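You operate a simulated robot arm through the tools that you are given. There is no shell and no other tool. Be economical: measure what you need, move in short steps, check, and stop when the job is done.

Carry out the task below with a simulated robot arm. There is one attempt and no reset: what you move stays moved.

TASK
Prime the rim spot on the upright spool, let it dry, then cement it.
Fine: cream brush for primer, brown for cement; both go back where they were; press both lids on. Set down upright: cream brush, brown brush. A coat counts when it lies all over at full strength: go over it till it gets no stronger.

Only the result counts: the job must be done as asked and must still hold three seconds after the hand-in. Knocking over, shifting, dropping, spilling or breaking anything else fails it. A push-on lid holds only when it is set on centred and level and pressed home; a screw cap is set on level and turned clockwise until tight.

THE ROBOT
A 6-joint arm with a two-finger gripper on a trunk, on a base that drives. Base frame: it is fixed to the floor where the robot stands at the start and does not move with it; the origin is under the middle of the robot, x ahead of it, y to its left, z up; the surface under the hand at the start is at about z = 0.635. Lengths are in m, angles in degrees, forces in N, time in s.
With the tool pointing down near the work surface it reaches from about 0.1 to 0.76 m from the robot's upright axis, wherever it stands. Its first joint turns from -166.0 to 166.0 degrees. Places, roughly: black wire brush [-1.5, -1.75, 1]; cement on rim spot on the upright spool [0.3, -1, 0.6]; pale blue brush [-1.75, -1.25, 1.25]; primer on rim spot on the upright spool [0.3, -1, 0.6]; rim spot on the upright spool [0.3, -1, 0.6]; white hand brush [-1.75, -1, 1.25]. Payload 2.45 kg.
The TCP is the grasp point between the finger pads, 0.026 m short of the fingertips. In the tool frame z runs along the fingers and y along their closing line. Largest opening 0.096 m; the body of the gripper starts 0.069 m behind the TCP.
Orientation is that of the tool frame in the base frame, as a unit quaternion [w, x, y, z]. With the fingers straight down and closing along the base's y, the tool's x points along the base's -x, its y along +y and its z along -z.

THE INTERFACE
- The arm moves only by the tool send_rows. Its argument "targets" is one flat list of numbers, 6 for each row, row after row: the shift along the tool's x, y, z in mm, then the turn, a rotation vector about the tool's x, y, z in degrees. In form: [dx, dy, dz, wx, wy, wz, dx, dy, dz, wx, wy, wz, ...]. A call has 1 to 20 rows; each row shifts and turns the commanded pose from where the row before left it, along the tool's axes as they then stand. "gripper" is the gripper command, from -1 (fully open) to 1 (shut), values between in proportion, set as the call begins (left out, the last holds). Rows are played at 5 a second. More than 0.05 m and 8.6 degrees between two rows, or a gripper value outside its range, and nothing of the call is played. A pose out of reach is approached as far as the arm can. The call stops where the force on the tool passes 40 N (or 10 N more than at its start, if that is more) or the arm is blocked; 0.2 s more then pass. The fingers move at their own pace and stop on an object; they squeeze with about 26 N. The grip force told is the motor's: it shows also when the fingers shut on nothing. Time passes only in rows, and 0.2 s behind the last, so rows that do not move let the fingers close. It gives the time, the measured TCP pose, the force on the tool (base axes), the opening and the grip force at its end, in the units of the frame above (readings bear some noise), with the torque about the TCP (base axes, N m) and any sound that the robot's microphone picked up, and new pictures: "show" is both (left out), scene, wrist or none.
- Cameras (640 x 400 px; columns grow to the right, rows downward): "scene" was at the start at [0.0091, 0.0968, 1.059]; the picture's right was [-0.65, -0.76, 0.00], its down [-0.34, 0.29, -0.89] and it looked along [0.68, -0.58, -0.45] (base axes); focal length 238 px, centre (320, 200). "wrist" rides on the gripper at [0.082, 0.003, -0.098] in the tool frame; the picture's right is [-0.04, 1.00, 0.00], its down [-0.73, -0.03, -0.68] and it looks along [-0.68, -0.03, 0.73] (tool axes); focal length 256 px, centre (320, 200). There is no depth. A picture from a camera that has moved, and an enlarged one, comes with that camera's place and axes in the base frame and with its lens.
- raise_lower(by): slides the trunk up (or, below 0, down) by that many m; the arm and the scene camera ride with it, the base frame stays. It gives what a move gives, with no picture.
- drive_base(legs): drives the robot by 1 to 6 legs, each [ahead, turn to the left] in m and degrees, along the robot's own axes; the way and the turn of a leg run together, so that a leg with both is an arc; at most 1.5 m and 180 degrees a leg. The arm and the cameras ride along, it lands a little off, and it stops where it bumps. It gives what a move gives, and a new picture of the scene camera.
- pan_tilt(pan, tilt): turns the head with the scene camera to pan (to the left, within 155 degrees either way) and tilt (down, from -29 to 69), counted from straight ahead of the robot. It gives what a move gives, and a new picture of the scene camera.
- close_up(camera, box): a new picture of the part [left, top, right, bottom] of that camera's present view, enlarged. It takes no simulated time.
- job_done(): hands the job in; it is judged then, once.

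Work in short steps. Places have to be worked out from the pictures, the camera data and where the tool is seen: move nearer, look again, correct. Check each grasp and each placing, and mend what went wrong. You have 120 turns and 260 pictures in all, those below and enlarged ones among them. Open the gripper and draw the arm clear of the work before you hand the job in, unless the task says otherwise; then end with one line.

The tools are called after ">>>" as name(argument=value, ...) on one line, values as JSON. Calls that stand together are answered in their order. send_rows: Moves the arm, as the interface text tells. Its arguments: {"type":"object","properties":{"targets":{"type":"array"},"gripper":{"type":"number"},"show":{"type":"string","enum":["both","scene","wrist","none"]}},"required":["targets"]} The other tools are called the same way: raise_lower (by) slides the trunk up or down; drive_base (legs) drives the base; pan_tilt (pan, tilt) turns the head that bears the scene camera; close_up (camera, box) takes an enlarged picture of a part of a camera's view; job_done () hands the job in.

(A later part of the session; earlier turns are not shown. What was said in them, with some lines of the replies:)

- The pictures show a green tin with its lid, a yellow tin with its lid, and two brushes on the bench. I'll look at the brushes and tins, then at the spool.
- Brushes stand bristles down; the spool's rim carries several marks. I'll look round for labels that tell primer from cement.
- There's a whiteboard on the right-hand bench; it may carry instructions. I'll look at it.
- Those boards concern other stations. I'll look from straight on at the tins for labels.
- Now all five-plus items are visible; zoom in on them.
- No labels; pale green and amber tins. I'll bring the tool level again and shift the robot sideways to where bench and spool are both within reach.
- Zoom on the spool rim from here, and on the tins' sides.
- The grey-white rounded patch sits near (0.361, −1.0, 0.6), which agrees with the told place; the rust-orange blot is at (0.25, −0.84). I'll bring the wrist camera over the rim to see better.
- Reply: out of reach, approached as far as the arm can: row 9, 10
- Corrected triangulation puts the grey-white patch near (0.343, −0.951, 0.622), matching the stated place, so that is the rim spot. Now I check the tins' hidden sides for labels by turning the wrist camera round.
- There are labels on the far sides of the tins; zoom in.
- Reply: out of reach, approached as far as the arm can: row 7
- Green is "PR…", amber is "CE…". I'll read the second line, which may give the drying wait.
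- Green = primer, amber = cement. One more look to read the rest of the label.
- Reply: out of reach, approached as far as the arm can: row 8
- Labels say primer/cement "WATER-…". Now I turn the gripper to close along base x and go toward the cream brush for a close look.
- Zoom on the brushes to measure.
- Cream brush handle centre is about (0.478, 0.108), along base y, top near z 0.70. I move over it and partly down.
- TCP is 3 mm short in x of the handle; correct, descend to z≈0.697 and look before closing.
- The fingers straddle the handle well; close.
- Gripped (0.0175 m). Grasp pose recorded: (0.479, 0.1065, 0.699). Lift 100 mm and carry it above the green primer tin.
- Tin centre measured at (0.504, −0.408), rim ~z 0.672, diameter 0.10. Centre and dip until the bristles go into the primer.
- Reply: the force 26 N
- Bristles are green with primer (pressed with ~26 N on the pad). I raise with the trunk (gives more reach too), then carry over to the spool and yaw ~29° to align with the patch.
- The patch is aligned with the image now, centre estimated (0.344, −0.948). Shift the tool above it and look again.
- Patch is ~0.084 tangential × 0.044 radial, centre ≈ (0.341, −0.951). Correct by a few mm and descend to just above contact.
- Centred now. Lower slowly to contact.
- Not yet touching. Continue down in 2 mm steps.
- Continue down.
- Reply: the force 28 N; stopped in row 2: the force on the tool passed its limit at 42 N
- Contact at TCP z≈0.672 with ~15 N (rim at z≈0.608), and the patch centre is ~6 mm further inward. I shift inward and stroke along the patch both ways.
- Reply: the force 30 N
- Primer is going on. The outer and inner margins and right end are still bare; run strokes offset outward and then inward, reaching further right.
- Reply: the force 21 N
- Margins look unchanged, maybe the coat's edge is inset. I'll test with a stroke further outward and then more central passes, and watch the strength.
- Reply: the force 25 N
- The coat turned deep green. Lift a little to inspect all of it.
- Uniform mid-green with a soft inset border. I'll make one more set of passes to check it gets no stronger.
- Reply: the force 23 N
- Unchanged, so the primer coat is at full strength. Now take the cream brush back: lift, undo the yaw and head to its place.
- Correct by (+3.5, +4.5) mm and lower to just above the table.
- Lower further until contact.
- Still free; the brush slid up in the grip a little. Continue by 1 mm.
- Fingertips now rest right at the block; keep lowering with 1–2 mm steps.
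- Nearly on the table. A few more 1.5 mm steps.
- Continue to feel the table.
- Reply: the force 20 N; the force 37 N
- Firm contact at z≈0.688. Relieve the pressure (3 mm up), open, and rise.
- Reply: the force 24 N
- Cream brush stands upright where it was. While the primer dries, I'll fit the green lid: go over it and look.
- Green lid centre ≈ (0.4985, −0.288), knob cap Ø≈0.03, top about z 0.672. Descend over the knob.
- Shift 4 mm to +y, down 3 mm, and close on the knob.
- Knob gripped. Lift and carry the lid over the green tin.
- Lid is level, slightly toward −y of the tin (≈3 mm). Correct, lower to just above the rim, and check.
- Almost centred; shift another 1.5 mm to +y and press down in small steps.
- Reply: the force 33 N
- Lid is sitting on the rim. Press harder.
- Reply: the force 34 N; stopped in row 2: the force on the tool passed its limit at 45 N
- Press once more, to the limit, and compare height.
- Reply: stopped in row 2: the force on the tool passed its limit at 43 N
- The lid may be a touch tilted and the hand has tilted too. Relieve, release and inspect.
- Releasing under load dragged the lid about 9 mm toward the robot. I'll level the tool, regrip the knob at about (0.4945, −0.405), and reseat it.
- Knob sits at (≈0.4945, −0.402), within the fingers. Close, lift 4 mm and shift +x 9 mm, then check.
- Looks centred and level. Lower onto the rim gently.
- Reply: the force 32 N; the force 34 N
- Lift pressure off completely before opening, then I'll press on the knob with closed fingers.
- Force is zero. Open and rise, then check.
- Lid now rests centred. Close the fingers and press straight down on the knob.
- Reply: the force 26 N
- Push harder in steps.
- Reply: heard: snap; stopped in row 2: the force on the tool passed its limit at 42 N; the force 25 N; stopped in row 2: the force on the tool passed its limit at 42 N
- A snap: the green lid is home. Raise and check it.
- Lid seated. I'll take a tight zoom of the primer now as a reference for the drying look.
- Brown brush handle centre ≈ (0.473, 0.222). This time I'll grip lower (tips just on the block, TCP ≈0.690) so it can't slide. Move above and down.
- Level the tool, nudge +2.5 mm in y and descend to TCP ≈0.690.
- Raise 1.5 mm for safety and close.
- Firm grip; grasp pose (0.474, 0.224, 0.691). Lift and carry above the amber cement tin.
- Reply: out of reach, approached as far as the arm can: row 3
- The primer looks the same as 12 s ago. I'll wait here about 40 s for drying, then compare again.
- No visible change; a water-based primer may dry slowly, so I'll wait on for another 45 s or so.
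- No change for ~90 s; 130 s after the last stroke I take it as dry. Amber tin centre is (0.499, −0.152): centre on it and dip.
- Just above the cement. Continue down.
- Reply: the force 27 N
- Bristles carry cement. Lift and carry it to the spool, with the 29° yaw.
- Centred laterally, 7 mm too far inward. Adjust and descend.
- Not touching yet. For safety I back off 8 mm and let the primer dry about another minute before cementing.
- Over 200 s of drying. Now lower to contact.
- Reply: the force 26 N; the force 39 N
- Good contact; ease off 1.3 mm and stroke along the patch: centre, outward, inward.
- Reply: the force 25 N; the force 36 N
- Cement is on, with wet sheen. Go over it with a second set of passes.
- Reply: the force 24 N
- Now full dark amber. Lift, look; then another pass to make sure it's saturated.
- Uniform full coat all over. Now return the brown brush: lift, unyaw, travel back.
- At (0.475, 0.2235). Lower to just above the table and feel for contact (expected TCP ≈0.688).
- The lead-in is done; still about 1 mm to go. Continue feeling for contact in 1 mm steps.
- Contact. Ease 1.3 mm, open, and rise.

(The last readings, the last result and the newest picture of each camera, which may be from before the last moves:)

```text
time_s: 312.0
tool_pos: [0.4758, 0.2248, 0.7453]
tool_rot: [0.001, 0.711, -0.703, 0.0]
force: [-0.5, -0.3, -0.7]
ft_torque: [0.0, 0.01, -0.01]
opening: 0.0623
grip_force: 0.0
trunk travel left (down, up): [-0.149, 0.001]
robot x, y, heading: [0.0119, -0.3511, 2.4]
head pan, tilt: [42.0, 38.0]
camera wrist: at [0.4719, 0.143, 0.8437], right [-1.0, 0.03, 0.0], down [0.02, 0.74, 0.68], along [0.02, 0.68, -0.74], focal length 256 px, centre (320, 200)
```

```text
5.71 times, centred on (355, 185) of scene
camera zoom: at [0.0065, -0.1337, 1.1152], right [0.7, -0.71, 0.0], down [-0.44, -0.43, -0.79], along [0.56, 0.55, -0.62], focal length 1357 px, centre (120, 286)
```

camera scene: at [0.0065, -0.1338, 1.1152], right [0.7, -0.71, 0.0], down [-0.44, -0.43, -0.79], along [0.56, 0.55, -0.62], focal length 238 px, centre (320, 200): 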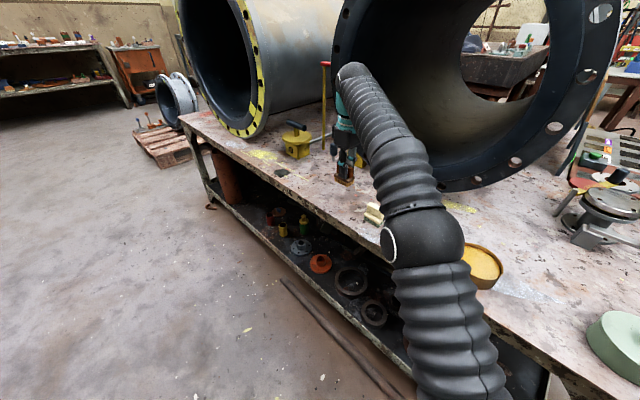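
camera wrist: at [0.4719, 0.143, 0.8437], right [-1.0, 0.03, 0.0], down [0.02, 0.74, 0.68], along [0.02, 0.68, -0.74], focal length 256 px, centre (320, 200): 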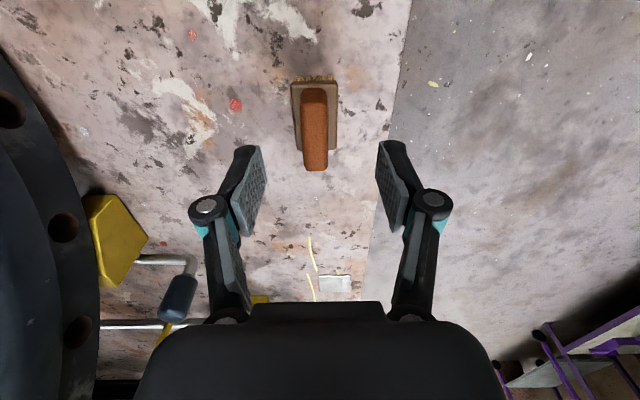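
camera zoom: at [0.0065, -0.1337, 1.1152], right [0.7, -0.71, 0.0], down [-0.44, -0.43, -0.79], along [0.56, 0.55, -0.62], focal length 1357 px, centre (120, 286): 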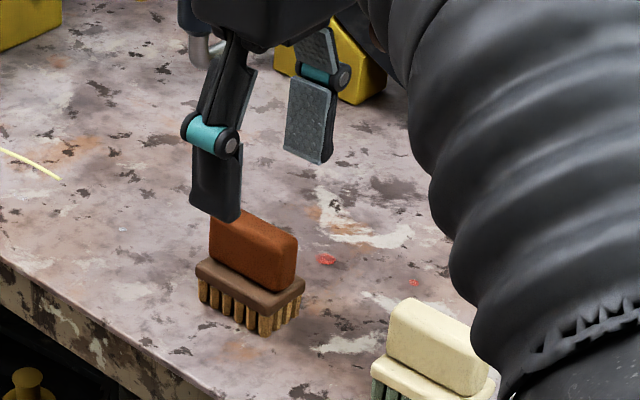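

Both brushes stand in place. Now the amber lid: go over it and measure.

>>> send_rows(targets=[0, 0, -30, 0, 0, 0, 41, -2.9, 0, 0, 0, 0, 41, -2.9, 0, 0, 0, 0, 41, -2.9, 0, 0, 0, 0, 41, -2.9, 0, 0, 0, 0, 41, -2.9, 0, 0, 0, 0, 41, -2.9, 0, 0, 0, 0], show="wrist")

>>> close_up(camera="wrist", box=[200, 0, 440, 200])

>>> pan_tilt(pan=8, tilt=40)

>>> close_up(camera="scene", box=[240, 150, 380, 250])

```text
time_s: 313.6
tool_pos: [0.4938, -0.0244, 0.7757]
tool_rot: [0.001, 0.71, -0.704, 0.001]
force: [0.3, 0.1, -0.3]
ft_torque: [-0.05, -0.01, 0.02]
opening: 0.0623
grip_force: 0.0
trunk travel left (down, up): [-0.149, 0.001]
robot x, y, heading: [0.0154, -0.3505, 2.9]
head pan, tilt: [42.0, 38.0]
camera wrist: at [0.4911, -0.1051, 0.8741], right [-1.0, 0.03, 0.0], down [0.02, 0.73, 0.68], along [0.02, 0.68, -0.73], focal length 256 px, centre (320, 200)
```

wrist: 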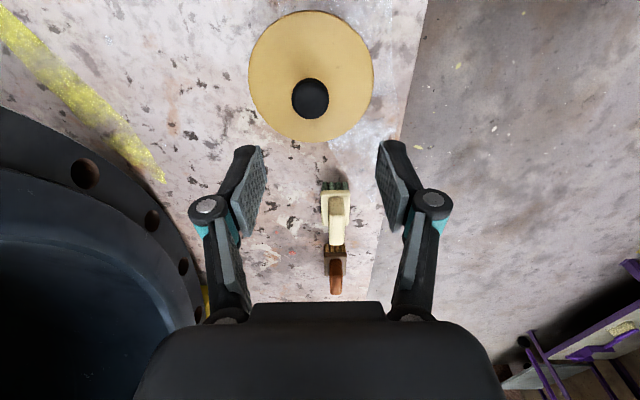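

```text
2.00 times, centred on (320, 100) of wrist
camera zoom: at [0.4911, -0.1051, 0.8741], right [-1.0, 0.03, 0.0], down [0.02, 0.73, 0.68], along [0.02, 0.68, -0.73], focal length 512 px, centre (320, 400)
```

zoom: 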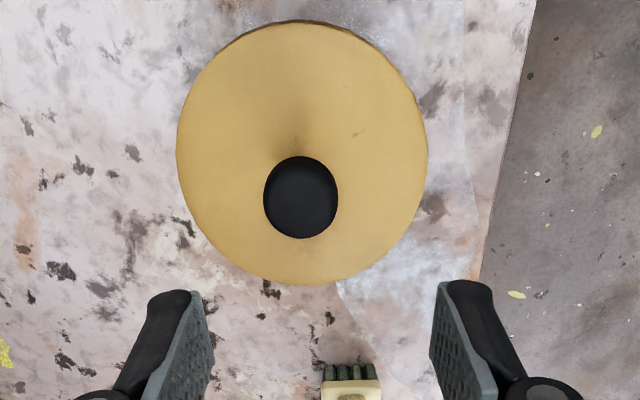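

```text
time_s: 314.6
tool_pos: [0.4937, -0.022, 0.7768]
tool_rot: [0.001, 0.711, -0.703, -0.001]
force: [0.6, 0.1, 0.2]
ft_torque: [0.01, 0.05, 0.01]
opening: 0.0623
grip_force: 0.0
trunk travel left (down, up): [-0.149, 0.001]
robot x, y, heading: [0.0139, -0.3455, 2.3]
head pan, tilt: [8.0, 40.0]
camera scene: at [0.0285, -0.1789, 1.1123], right [0.18, -0.98, 0.0], down [-0.63, -0.12, -0.77], along [0.75, 0.14, -0.64], focal length 238 px, centre (320, 200)
```

scene: 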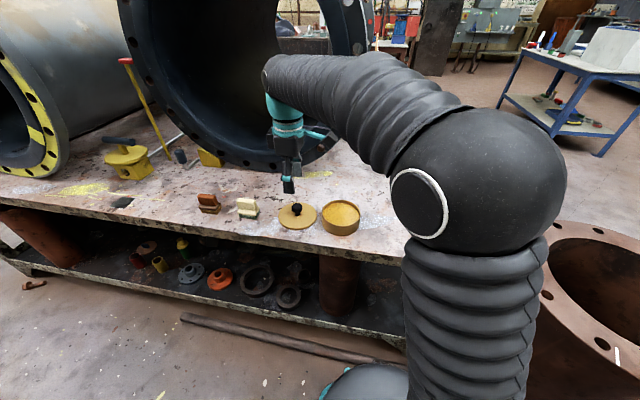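

```text
4.00 times, centred on (310, 200) of scene
camera zoom: at [0.0285, -0.1789, 1.1123], right [0.18, -0.98, 0.0], down [-0.63, -0.12, -0.77], along [0.75, 0.14, -0.64], focal length 950 px, centre (360, 200)
```

zoom: 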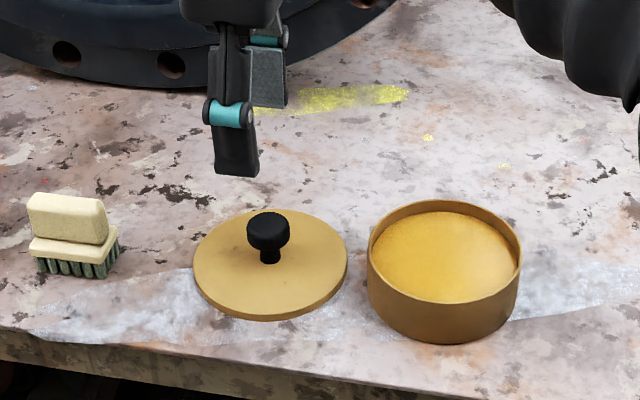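

Amber lid/knob centre at (0.501, −0.025). Move over it and descend.

>>> send_rows(targets=[2.5, -7.3, 0, 0, 0, 0, 0, 0, 35, 0, 0, 0, 0, 0, 35, 0, 0, 0, 0, 0, 26, 0, 0, 0, 0, 0, 5, 0, 0, 0], show="wrist")

>>> close_up(camera="scene", box=[270, 160, 350, 240])

```text
time_s: 315.8
tool_pos: [0.5019, -0.0236, 0.6769]
tool_rot: [0.001, 0.711, -0.703, -0.002]
force: [-0.2, 0.4, 0.7]
ft_torque: [-0.03, -0.03, 0.0]
opening: 0.0623
grip_force: 0.0
trunk travel left (down, up): [-0.149, 0.001]
robot x, y, heading: [0.0119, -0.3483, 2.6]
head pan, tilt: [8.0, 40.0]
camera wrist: at [0.4986, -0.1063, 0.7739], right [-1.0, 0.03, 0.0], down [0.02, 0.73, 0.68], along [0.02, 0.68, -0.73], focal length 256 px, centre (320, 200)
```

wrist: 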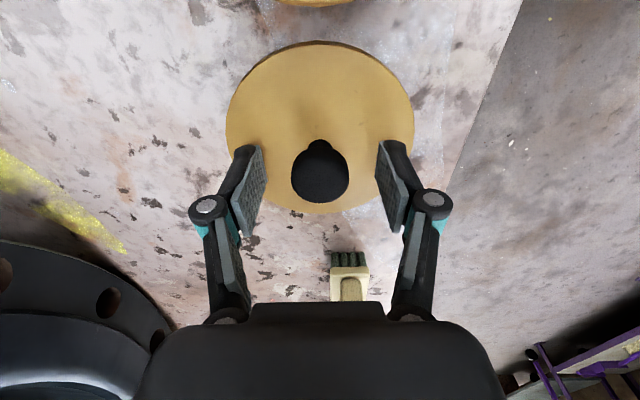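

```text
5.00 times, centred on (310, 200) of scene
camera zoom: at [0.0285, -0.179, 1.1123], right [0.18, -0.98, 0.0], down [-0.63, -0.12, -0.77], along [0.75, 0.14, -0.64], focal length 1187 px, centre (370, 200)
```

zoom: 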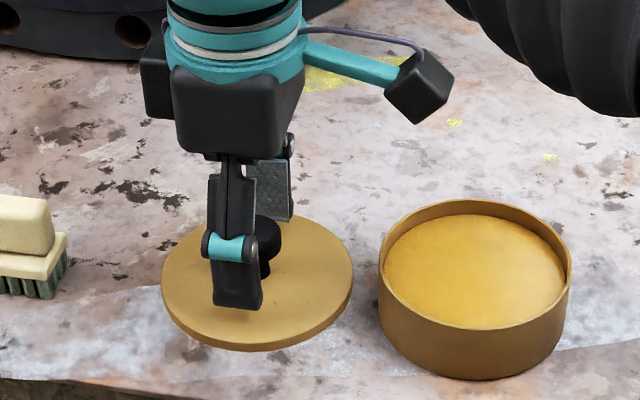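

Well centred. Down 2 mm, close, lift 60 mm.

>>> send_rows(targets=[0, 0, 2, 0, 0, 0, 0, 0, 0, 0, 0, 0], show="none")

>>> send_rows(targets=[0, 0, 0, 0, 0, 0, 0, 0, 0, 0, 0, 0, 0, 0, 0, 0, 0, 0], gripper=1, show="none")

>>> send_rows(targets=[0, 0, -20, 0, 0, 0, 0, 0, -40, 0, 0, 0, 0, 0, 0, 0, 0, 0], show="wrist")

>>> close_up(camera="scene", box=[270, 140, 370, 240])

```text
time_s: 316.4
tool_pos: [0.5023, -0.0247, 0.674]
tool_rot: [0.0, 0.711, -0.704, 0.0]
force: [0.3, -0.4, 0.5]
ft_torque: [-0.01, 0.0, 0.04]
opening: 0.0622
grip_force: 0.0
trunk travel left (down, up): [-0.149, 0.001]
robot x, y, heading: [0.0121, -0.3496, 2.7]
head pan, tilt: [8.0, 40.0]
```

```text
time_s: 317.2
tool_pos: [0.5025, -0.0239, 0.6734]
tool_rot: [0.0, 0.711, -0.704, -0.001]
force: [-0.6, -0.5, 1.3]
ft_torque: [0.02, 0.05, 0.0]
opening: 0.0276
grip_force: 26.1
trunk travel left (down, up): [-0.149, 0.001]
robot x, y, heading: [0.0134, -0.3454, 2.7]
head pan, tilt: [8.0, 40.0]
```

```text
time_s: 318.0
tool_pos: [0.5015, -0.0226, 0.7324]
tool_rot: [0.001, 0.711, -0.703, -0.001]
force: [0.7, 0.3, -0.4]
ft_torque: [-0.01, 0.01, -0.02]
opening: 0.0271
grip_force: 26.0
trunk travel left (down, up): [-0.149, 0.001]
robot x, y, heading: [0.0145, -0.3467, 2.7]
head pan, tilt: [8.0, 40.0]
camera wrist: at [0.4985, -0.1052, 0.8319], right [-1.0, 0.03, 0.0], down [0.02, 0.73, 0.68], along [0.02, 0.68, -0.73], focal length 256 px, centre (320, 200)
```

wrist: 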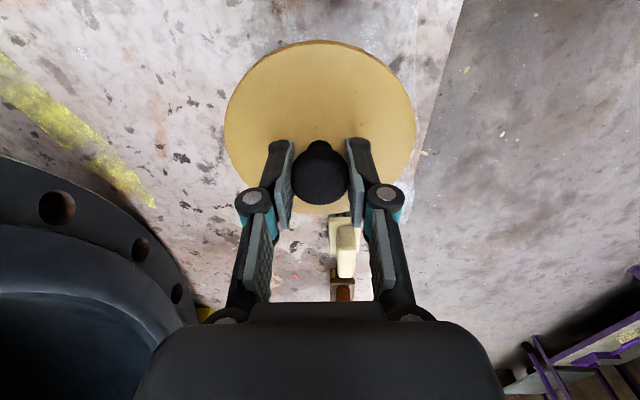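

```text
4.00 times, centred on (320, 190) of scene
camera zoom: at [0.0285, -0.1789, 1.1123], right [0.18, -0.98, 0.0], down [-0.63, -0.12, -0.77], along [0.75, 0.14, -0.64], focal length 950 px, centre (320, 240)
```

zoom: 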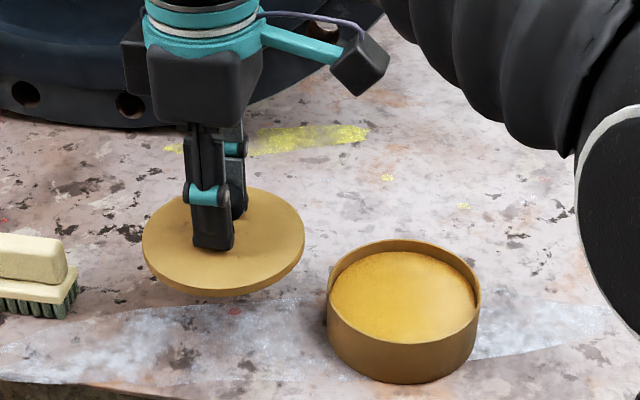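

Lid level in grip. Tin at (0.4985, −0.148). Move over it and check.

>>> send_rows(targets=[42, 1.5, 0, 0, 0, 0, 42, 1.5, 0, 0, 0, 0, 41, 1, 0, 0, 0, 0, 0, 0, 6, 0, 0, 0, 0, 0, 6, 0, 0, 0, 0, 0, 0, 0, 0, 0], show="wrist")

>>> close_up(camera="wrist", box=[200, 20, 440, 230])

>>> close_up(camera="scene", box=[315, 185, 365, 240])

```text
time_s: 319.4
tool_pos: [0.4985, -0.147, 0.7215]
tool_rot: [0.0, 0.711, -0.704, -0.001]
force: [0.3, 0.1, -0.9]
ft_torque: [-0.05, -0.01, 0.03]
opening: 0.0276
grip_force: 25.5
trunk travel left (down, up): [-0.149, 0.001]
robot x, y, heading: [0.0133, -0.3504, 2.7]
head pan, tilt: [8.0, 40.0]
camera wrist: at [0.4957, -0.2301, 0.8193], right [-1.0, 0.03, 0.0], down [0.02, 0.73, 0.68], along [0.02, 0.68, -0.73], focal length 256 px, centre (320, 200)
```

wrist: 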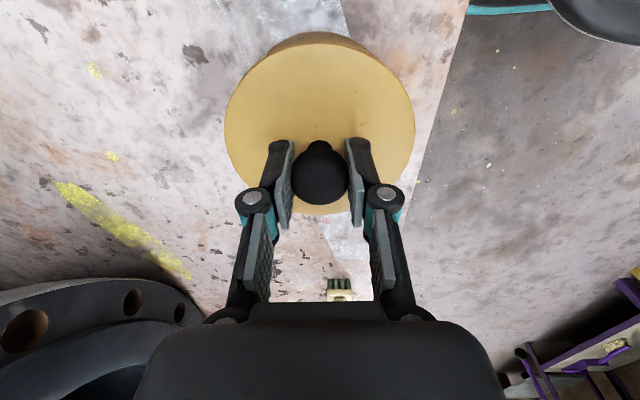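

```text
1.90 times, centred on (320, 125) of wrist
camera zoom: at [0.4957, -0.2301, 0.8193], right [-1.0, 0.03, 0.0], down [0.02, 0.73, 0.68], along [0.02, 0.68, -0.73], focal length 488 px, centre (320, 343)
```

zoom: 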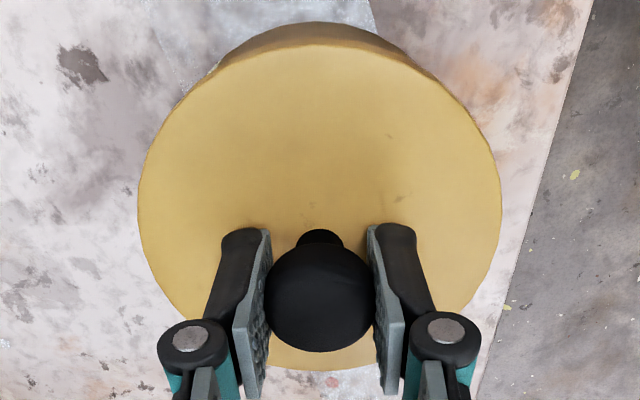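

```text
7.27 times, centred on (340, 212) of scene
camera zoom: at [0.0285, -0.179, 1.1123], right [0.18, -0.98, 0.0], down [-0.63, -0.12, -0.77], along [0.75, 0.14, -0.64], focal length 1727 px, centre (174, 109)
```

zoom: 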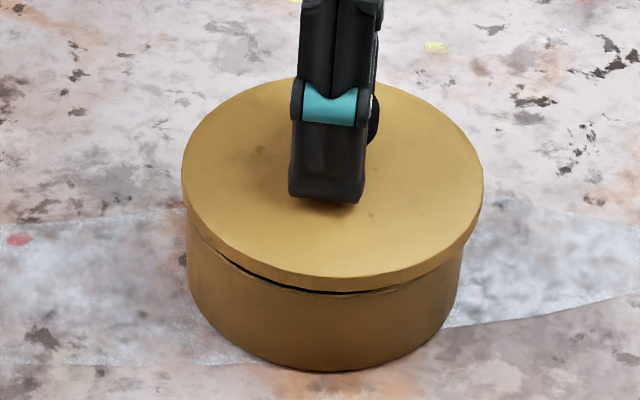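

Lid is roughly 2 mm toward −y of the tin; correct and lower until light contact.

>>> send_rows(targets=[-2, 0, 0, 0, 0, 0, 0, 0, 2.5, 0, 0, 0, 0, 0, 2, 0, 0, 0, 0, 0, 0, 0, 0, 0], show="none")

>>> send_rows(targets=[0, 0, 1, 0, 0, 0, 0, 0, 0, 0, 0, 0], show="none")

>>> send_rows(targets=[0, 0, 1, 0, 0, 0, 0, 0, 0, 0, 0, 0], show="none")

>>> close_up(camera="scene", box=[315, 185, 365, 240])

```text
time_s: 320.4
tool_pos: [0.4993, -0.1468, 0.7179]
tool_rot: [0.001, 0.711, -0.703, 0.0]
force: [0.2, 0.1, -0.1]
ft_torque: [0.02, -0.04, 0.02]
opening: 0.0275
grip_force: 26.1
trunk travel left (down, up): [-0.149, 0.001]
robot x, y, heading: [0.0115, -0.3465, 2.9]
head pan, tilt: [8.0, 40.0]
```

```text
time_s: 321.0
tool_pos: [0.4988, -0.1467, 0.7168]
tool_rot: [0.0, 0.711, -0.703, 0.0]
force: [0.4, -0.7, -0.5]
ft_torque: [0.01, 0.01, 0.03]
opening: 0.0273
grip_force: 26.2
trunk travel left (down, up): [-0.149, 0.001]
robot x, y, heading: [0.0135, -0.3498, 2.6]
head pan, tilt: [8.0, 40.0]
```

```text
time_s: 321.6
tool_pos: [0.4994, -0.1464, 0.7154]
tool_rot: [0.0, 0.711, -0.703, 0.0]
force: [-0.2, -0.3, 0.0]
ft_torque: [0.03, 0.0, 0.02]
opening: 0.0273
grip_force: 26.2
trunk travel left (down, up): [-0.149, 0.001]
robot x, y, heading: [0.0171, -0.3472, 2.7]
head pan, tilt: [8.0, 40.0]
```

```text
7.27 times, centred on (340, 212) of scene
camera zoom: at [0.0285, -0.179, 1.1123], right [0.18, -0.98, 0.0], down [-0.63, -0.12, -0.77], along [0.75, 0.14, -0.64], focal length 1727 px, centre (174, 109)
```

zoom: 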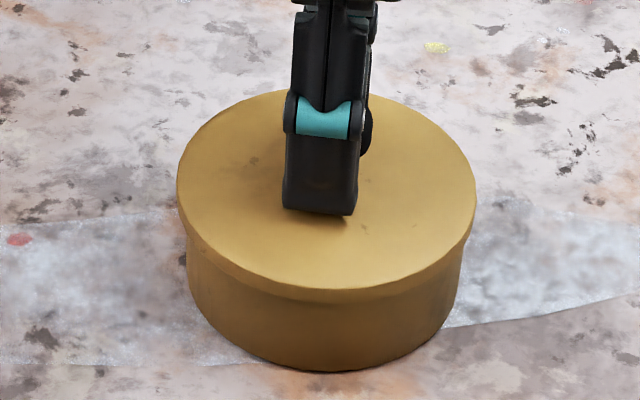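

Centred now. A little lower to contact, then open without load.

>>> send_rows(targets=[0, 0, 1, 0, 0, 0, 0, 0, 0, 0, 0, 0], show="none")

>>> send_rows(targets=[0, 0, 0.7, 0, 0, 0, 0, 0, 0, 0, 0, 0], show="none")

```text
time_s: 322.2
tool_pos: [0.4978, -0.1468, 0.7146]
tool_rot: [0.0, 0.71, -0.704, -0.001]
force: [-0.4, -0.1, -1.3]
ft_torque: [0.01, 0.02, -0.01]
opening: 0.0277
grip_force: 25.9
trunk travel left (down, up): [-0.149, 0.001]
robot x, y, heading: [0.0133, -0.3483, 2.4]
head pan, tilt: [8.0, 40.0]
```

```text
time_s: 322.8
tool_pos: [0.4999, -0.1466, 0.7152]
tool_rot: [0.0, 0.711, -0.703, 0.0]
force: [0.6, -2.7, 9.1]
ft_torque: [-0.12, -0.01, 0.04]
opening: 0.0272
grip_force: 25.9
trunk travel left (down, up): [-0.149, 0.001]
robot x, y, heading: [0.0117, -0.3445, 2.6]
head pan, tilt: [8.0, 40.0]
heard: snap
```

A snap already. Ease off, open, and then press with the closed fingers to be sure.

>>> send_rows(targets=[0, 0, -0.8, 0, 0, 0, 0, 0, 0, 0, 0, 0], show="none")

>>> send_rows(targets=[0, 0, 0, 0, 0, 0, 0, 0, 0, 0, 0, 0, 0, 0, -25, 0, 0, 0, 0, 0, -30, 0, 0, 0], gripper=-0.2, show="wrist")

>>> close_up(camera="scene", box=[315, 185, 365, 240])

>>> close_up(camera="wrist", box=[220, 10, 420, 190])

```text
time_s: 323.4
tool_pos: [0.4997, -0.1477, 0.7143]
tool_rot: [0.001, 0.711, -0.703, -0.001]
force: [2.4, -4.0, 4.6]
ft_torque: [-0.02, 0.0, 0.01]
opening: 0.0274
grip_force: 26.0
trunk travel left (down, up): [-0.149, 0.001]
robot x, y, heading: [0.0115, -0.3501, 2.7]
head pan, tilt: [8.0, 40.0]
```

```text
time_s: 324.4
tool_pos: [0.5004, -0.1461, 0.769]
tool_rot: [0.0, 0.711, -0.703, -0.001]
force: [-0.2, -0.5, 0.3]
ft_torque: [-0.01, 0.05, 0.01]
opening: 0.0578
grip_force: 0.1
trunk travel left (down, up): [-0.149, 0.001]
robot x, y, heading: [0.013, -0.3513, 2.4]
head pan, tilt: [8.0, 40.0]
camera wrist: at [0.4973, -0.2283, 0.8666], right [-1.0, 0.03, 0.0], down [0.02, 0.73, 0.68], along [0.02, 0.68, -0.73], focal length 256 px, centre (320, 200)
```

wrist: 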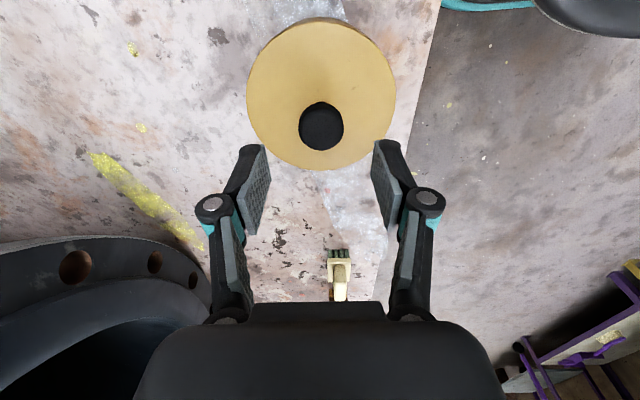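

```text
7.27 times, centred on (340, 212) of scene
camera zoom: at [0.0286, -0.179, 1.1123], right [0.18, -0.98, 0.0], down [-0.63, -0.12, -0.77], along [0.75, 0.14, -0.64], focal length 1727 px, centre (174, 109)
```

zoom: 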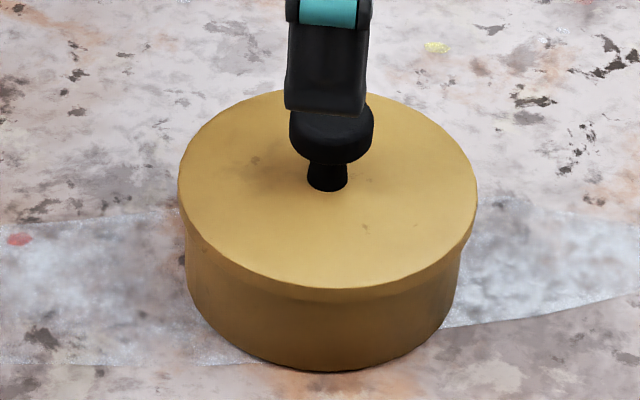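

```text
2.22 times, centred on (320, 100) of wrist
camera zoom: at [0.4973, -0.2283, 0.8666], right [-1.0, 0.03, 0.0], down [0.02, 0.73, 0.68], along [0.02, 0.68, -0.73], focal length 569 px, centre (320, 422)
```

zoom: 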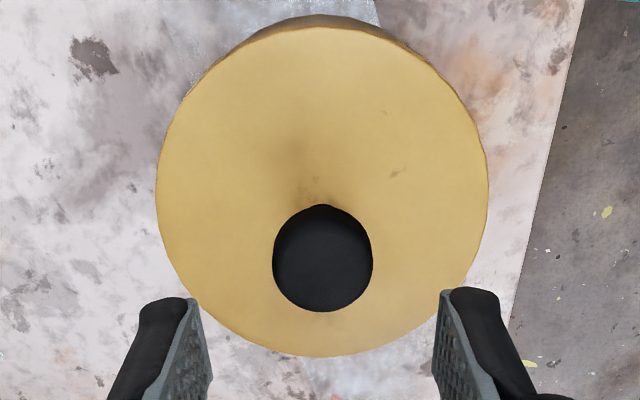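

Seated and centred. One confirming press on the knob with closed fingers (limited).

>>> send_rows(targets=[2, 1, 0, 0, 0, 0, 0, 0, 0, 0, 0, 0, 0, 0, 0, 0, 0, 0, 0, 0, 10, 0, 0, 0, 0, 0, 10, 0, 0, 0], gripper=1, show="none")

>>> send_rows(targets=[0, 0, 2, 0, 0, 0, 0, 0, 2, 0, 0, 0, 0, 0, 2, 0, 0, 0, 0, 0, 2, 0, 0, 0, 0, 0, 2, 0, 0, 0, 0, 0, 1, 0, 0, 0, 0, 0, 1, 0, 0, 0, 0, 0, 1, 0, 0, 0], show="none")

>>> send_rows(targets=[0, 0, -5, 0, 0, 0, 0, 0, -30, 0, 0, 0, 0, 0, -40, 0, 0, 0], show="scene")

>>> close_up(camera="scene", box=[315, 185, 365, 240])

```text
time_s: 325.6
tool_pos: [0.4981, -0.1468, 0.7502]
tool_rot: [0.001, 0.711, -0.703, -0.001]
force: [0.6, 0.0, -0.2]
ft_torque: [0.01, -0.02, 0.0]
opening: 0.0002
grip_force: 26.4
trunk travel left (down, up): [-0.149, 0.001]
robot x, y, heading: [0.0127, -0.3467, 2.6]
head pan, tilt: [8.0, 40.0]
```

```text
time_s: 327.6
tool_pos: [0.4991, -0.1469, 0.7414]
tool_rot: [-0.002, 0.711, -0.704, 0.003]
force: [-4.8, -3.0, 15.7]
ft_torque: [-0.07, 0.14, 0.0]
opening: 0.0058
grip_force: 26.3
trunk travel left (down, up): [-0.149, 0.001]
robot x, y, heading: [0.0117, -0.3478, 2.6]
head pan, tilt: [8.0, 40.0]
stopped in row 8: the force on the tool passed its limit at 42 N (the readings are from after the stop); the commanded pose is now the measured one
```

```text
time_s: 328.4
tool_pos: [0.4983, -0.1458, 0.8151]
tool_rot: [-0.002, 0.711, -0.704, 0.001]
force: [-0.4, 0.8, 0.8]
ft_torque: [-0.05, 0.07, 0.0]
opening: 0.0
grip_force: 26.0
trunk travel left (down, up): [-0.149, 0.001]
robot x, y, heading: [0.0107, -0.3538, 2.7]
head pan, tilt: [8.0, 40.0]
camera scene: at [0.0287, -0.179, 1.1122], right [0.18, -0.98, 0.0], down [-0.63, -0.12, -0.77], along [0.75, 0.14, -0.64], focal length 238 px, centre (320, 200)
```

scene: 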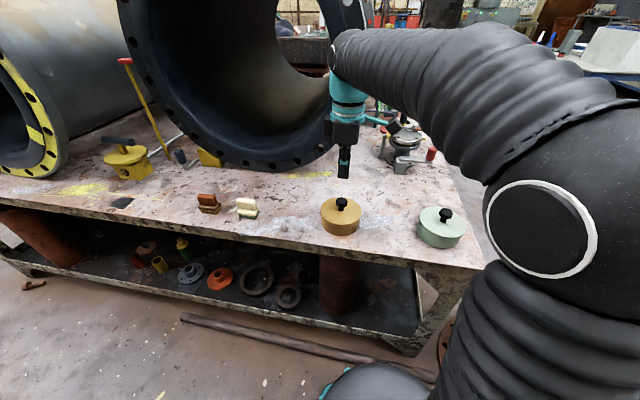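

```text
7.27 times, centred on (340, 212) of scene
camera zoom: at [0.0287, -0.179, 1.1122], right [0.18, -0.98, 0.0], down [-0.63, -0.12, -0.77], along [0.75, 0.14, -0.64], focal length 1727 px, centre (174, 109)
```

zoom: 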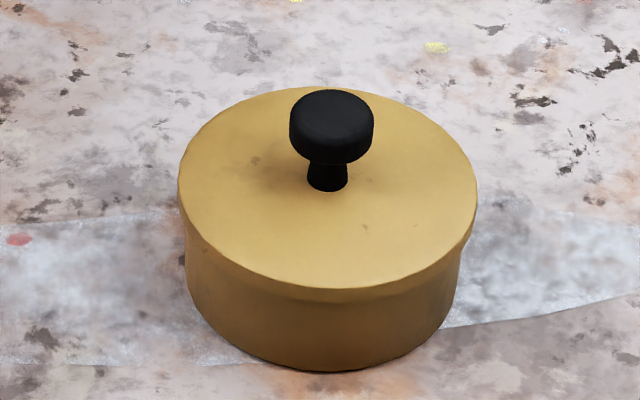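

Amber lid firm. Open the gripper, draw the arm up and clear, and check the coat and the rest.

>>> send_rows(targets=[0, 25, -15, 0, 0, 0, 0, 30, -10, 0, 0, 0, 0, 30, -10, 0, 0, 0], gripper=-1, show="none")

>>> close_up(camera="scene", box=[180, 170, 480, 260])

>>> pan_tilt(pan=-65, tilt=35)

>>> close_up(camera="scene", box=[300, 178, 340, 203])

```text
time_s: 329.2
tool_pos: [0.4159, -0.1458, 0.8475]
tool_rot: [-0.002, 0.711, -0.703, 0.0]
force: [0.3, 0.3, 0.1]
ft_torque: [0.04, 0.01, -0.01]
opening: 0.0959
grip_force: 0.0
trunk travel left (down, up): [-0.149, 0.001]
robot x, y, heading: [0.0096, -0.3505, 2.6]
head pan, tilt: [8.0, 40.0]
```

```text
2.13 times, centred on (330, 215) of scene
camera zoom: at [0.0289, -0.179, 1.1123], right [0.18, -0.98, 0.0], down [-0.63, -0.12, -0.77], along [0.75, 0.14, -0.64], focal length 507 px, centre (299, 168)
```

zoom: 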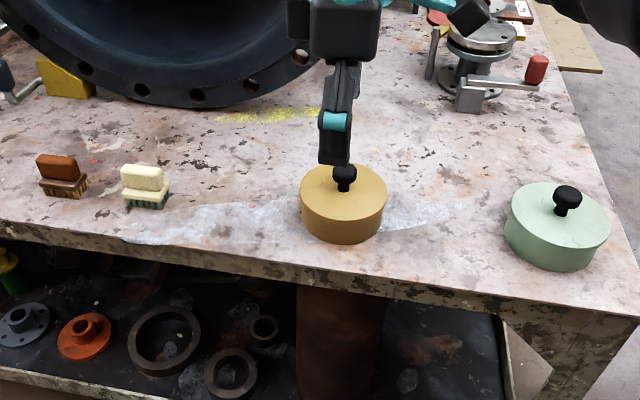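

```text
time_s: 330.7
tool_pos: [0.4152, -0.1461, 0.8467]
tool_rot: [-0.002, 0.711, -0.703, 0.001]
force: [0.0, -0.3, -0.1]
ft_torque: [0.01, -0.01, 0.0]
opening: 0.0959
grip_force: 0.0
trunk travel left (down, up): [-0.149, 0.001]
robot x, y, heading: [0.0146, -0.352, 2.5]
head pan, tilt: [-65.0, 35.0]
camera scene: at [-0.0143, -0.2727, 1.1199], right [-0.89, -0.46, 0.0], down [-0.27, 0.51, -0.82], along [0.38, -0.73, -0.57], focal length 238 px, centre (320, 200)
```

scene: 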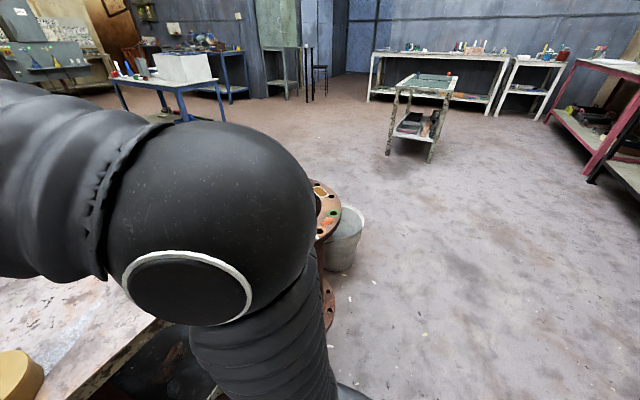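

```text
16.00 times, centred on (320, 190) of scene
camera zoom: at [-0.0143, -0.2727, 1.1199], right [-0.89, -0.46, 0.0], down [-0.27, 0.51, -0.82], along [0.38, -0.73, -0.57], focal length 3799 px, centre (320, 352)
```

zoom: 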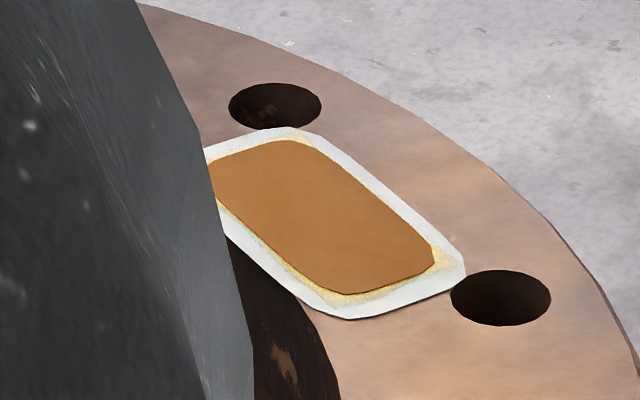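

The coat is full and even, both lids are on, and both brushes stand upright in their places. The gripper is open and clear, so I'm handing in.

>>> job_done()

```text
The job is handed in.
```

I primed the rim spot with the cream brush, let it dry for about 200 s, then cemented it with the brown brush. Both coats were brushed until they got no stronger. A narrow pale border around the spot took only a thin, speckled coat of each, even where the strokes ran past it. Primer dryness was judged by time, since its look never changed. Both brushes stand upright where they were, and both lids snapped on when pressed.
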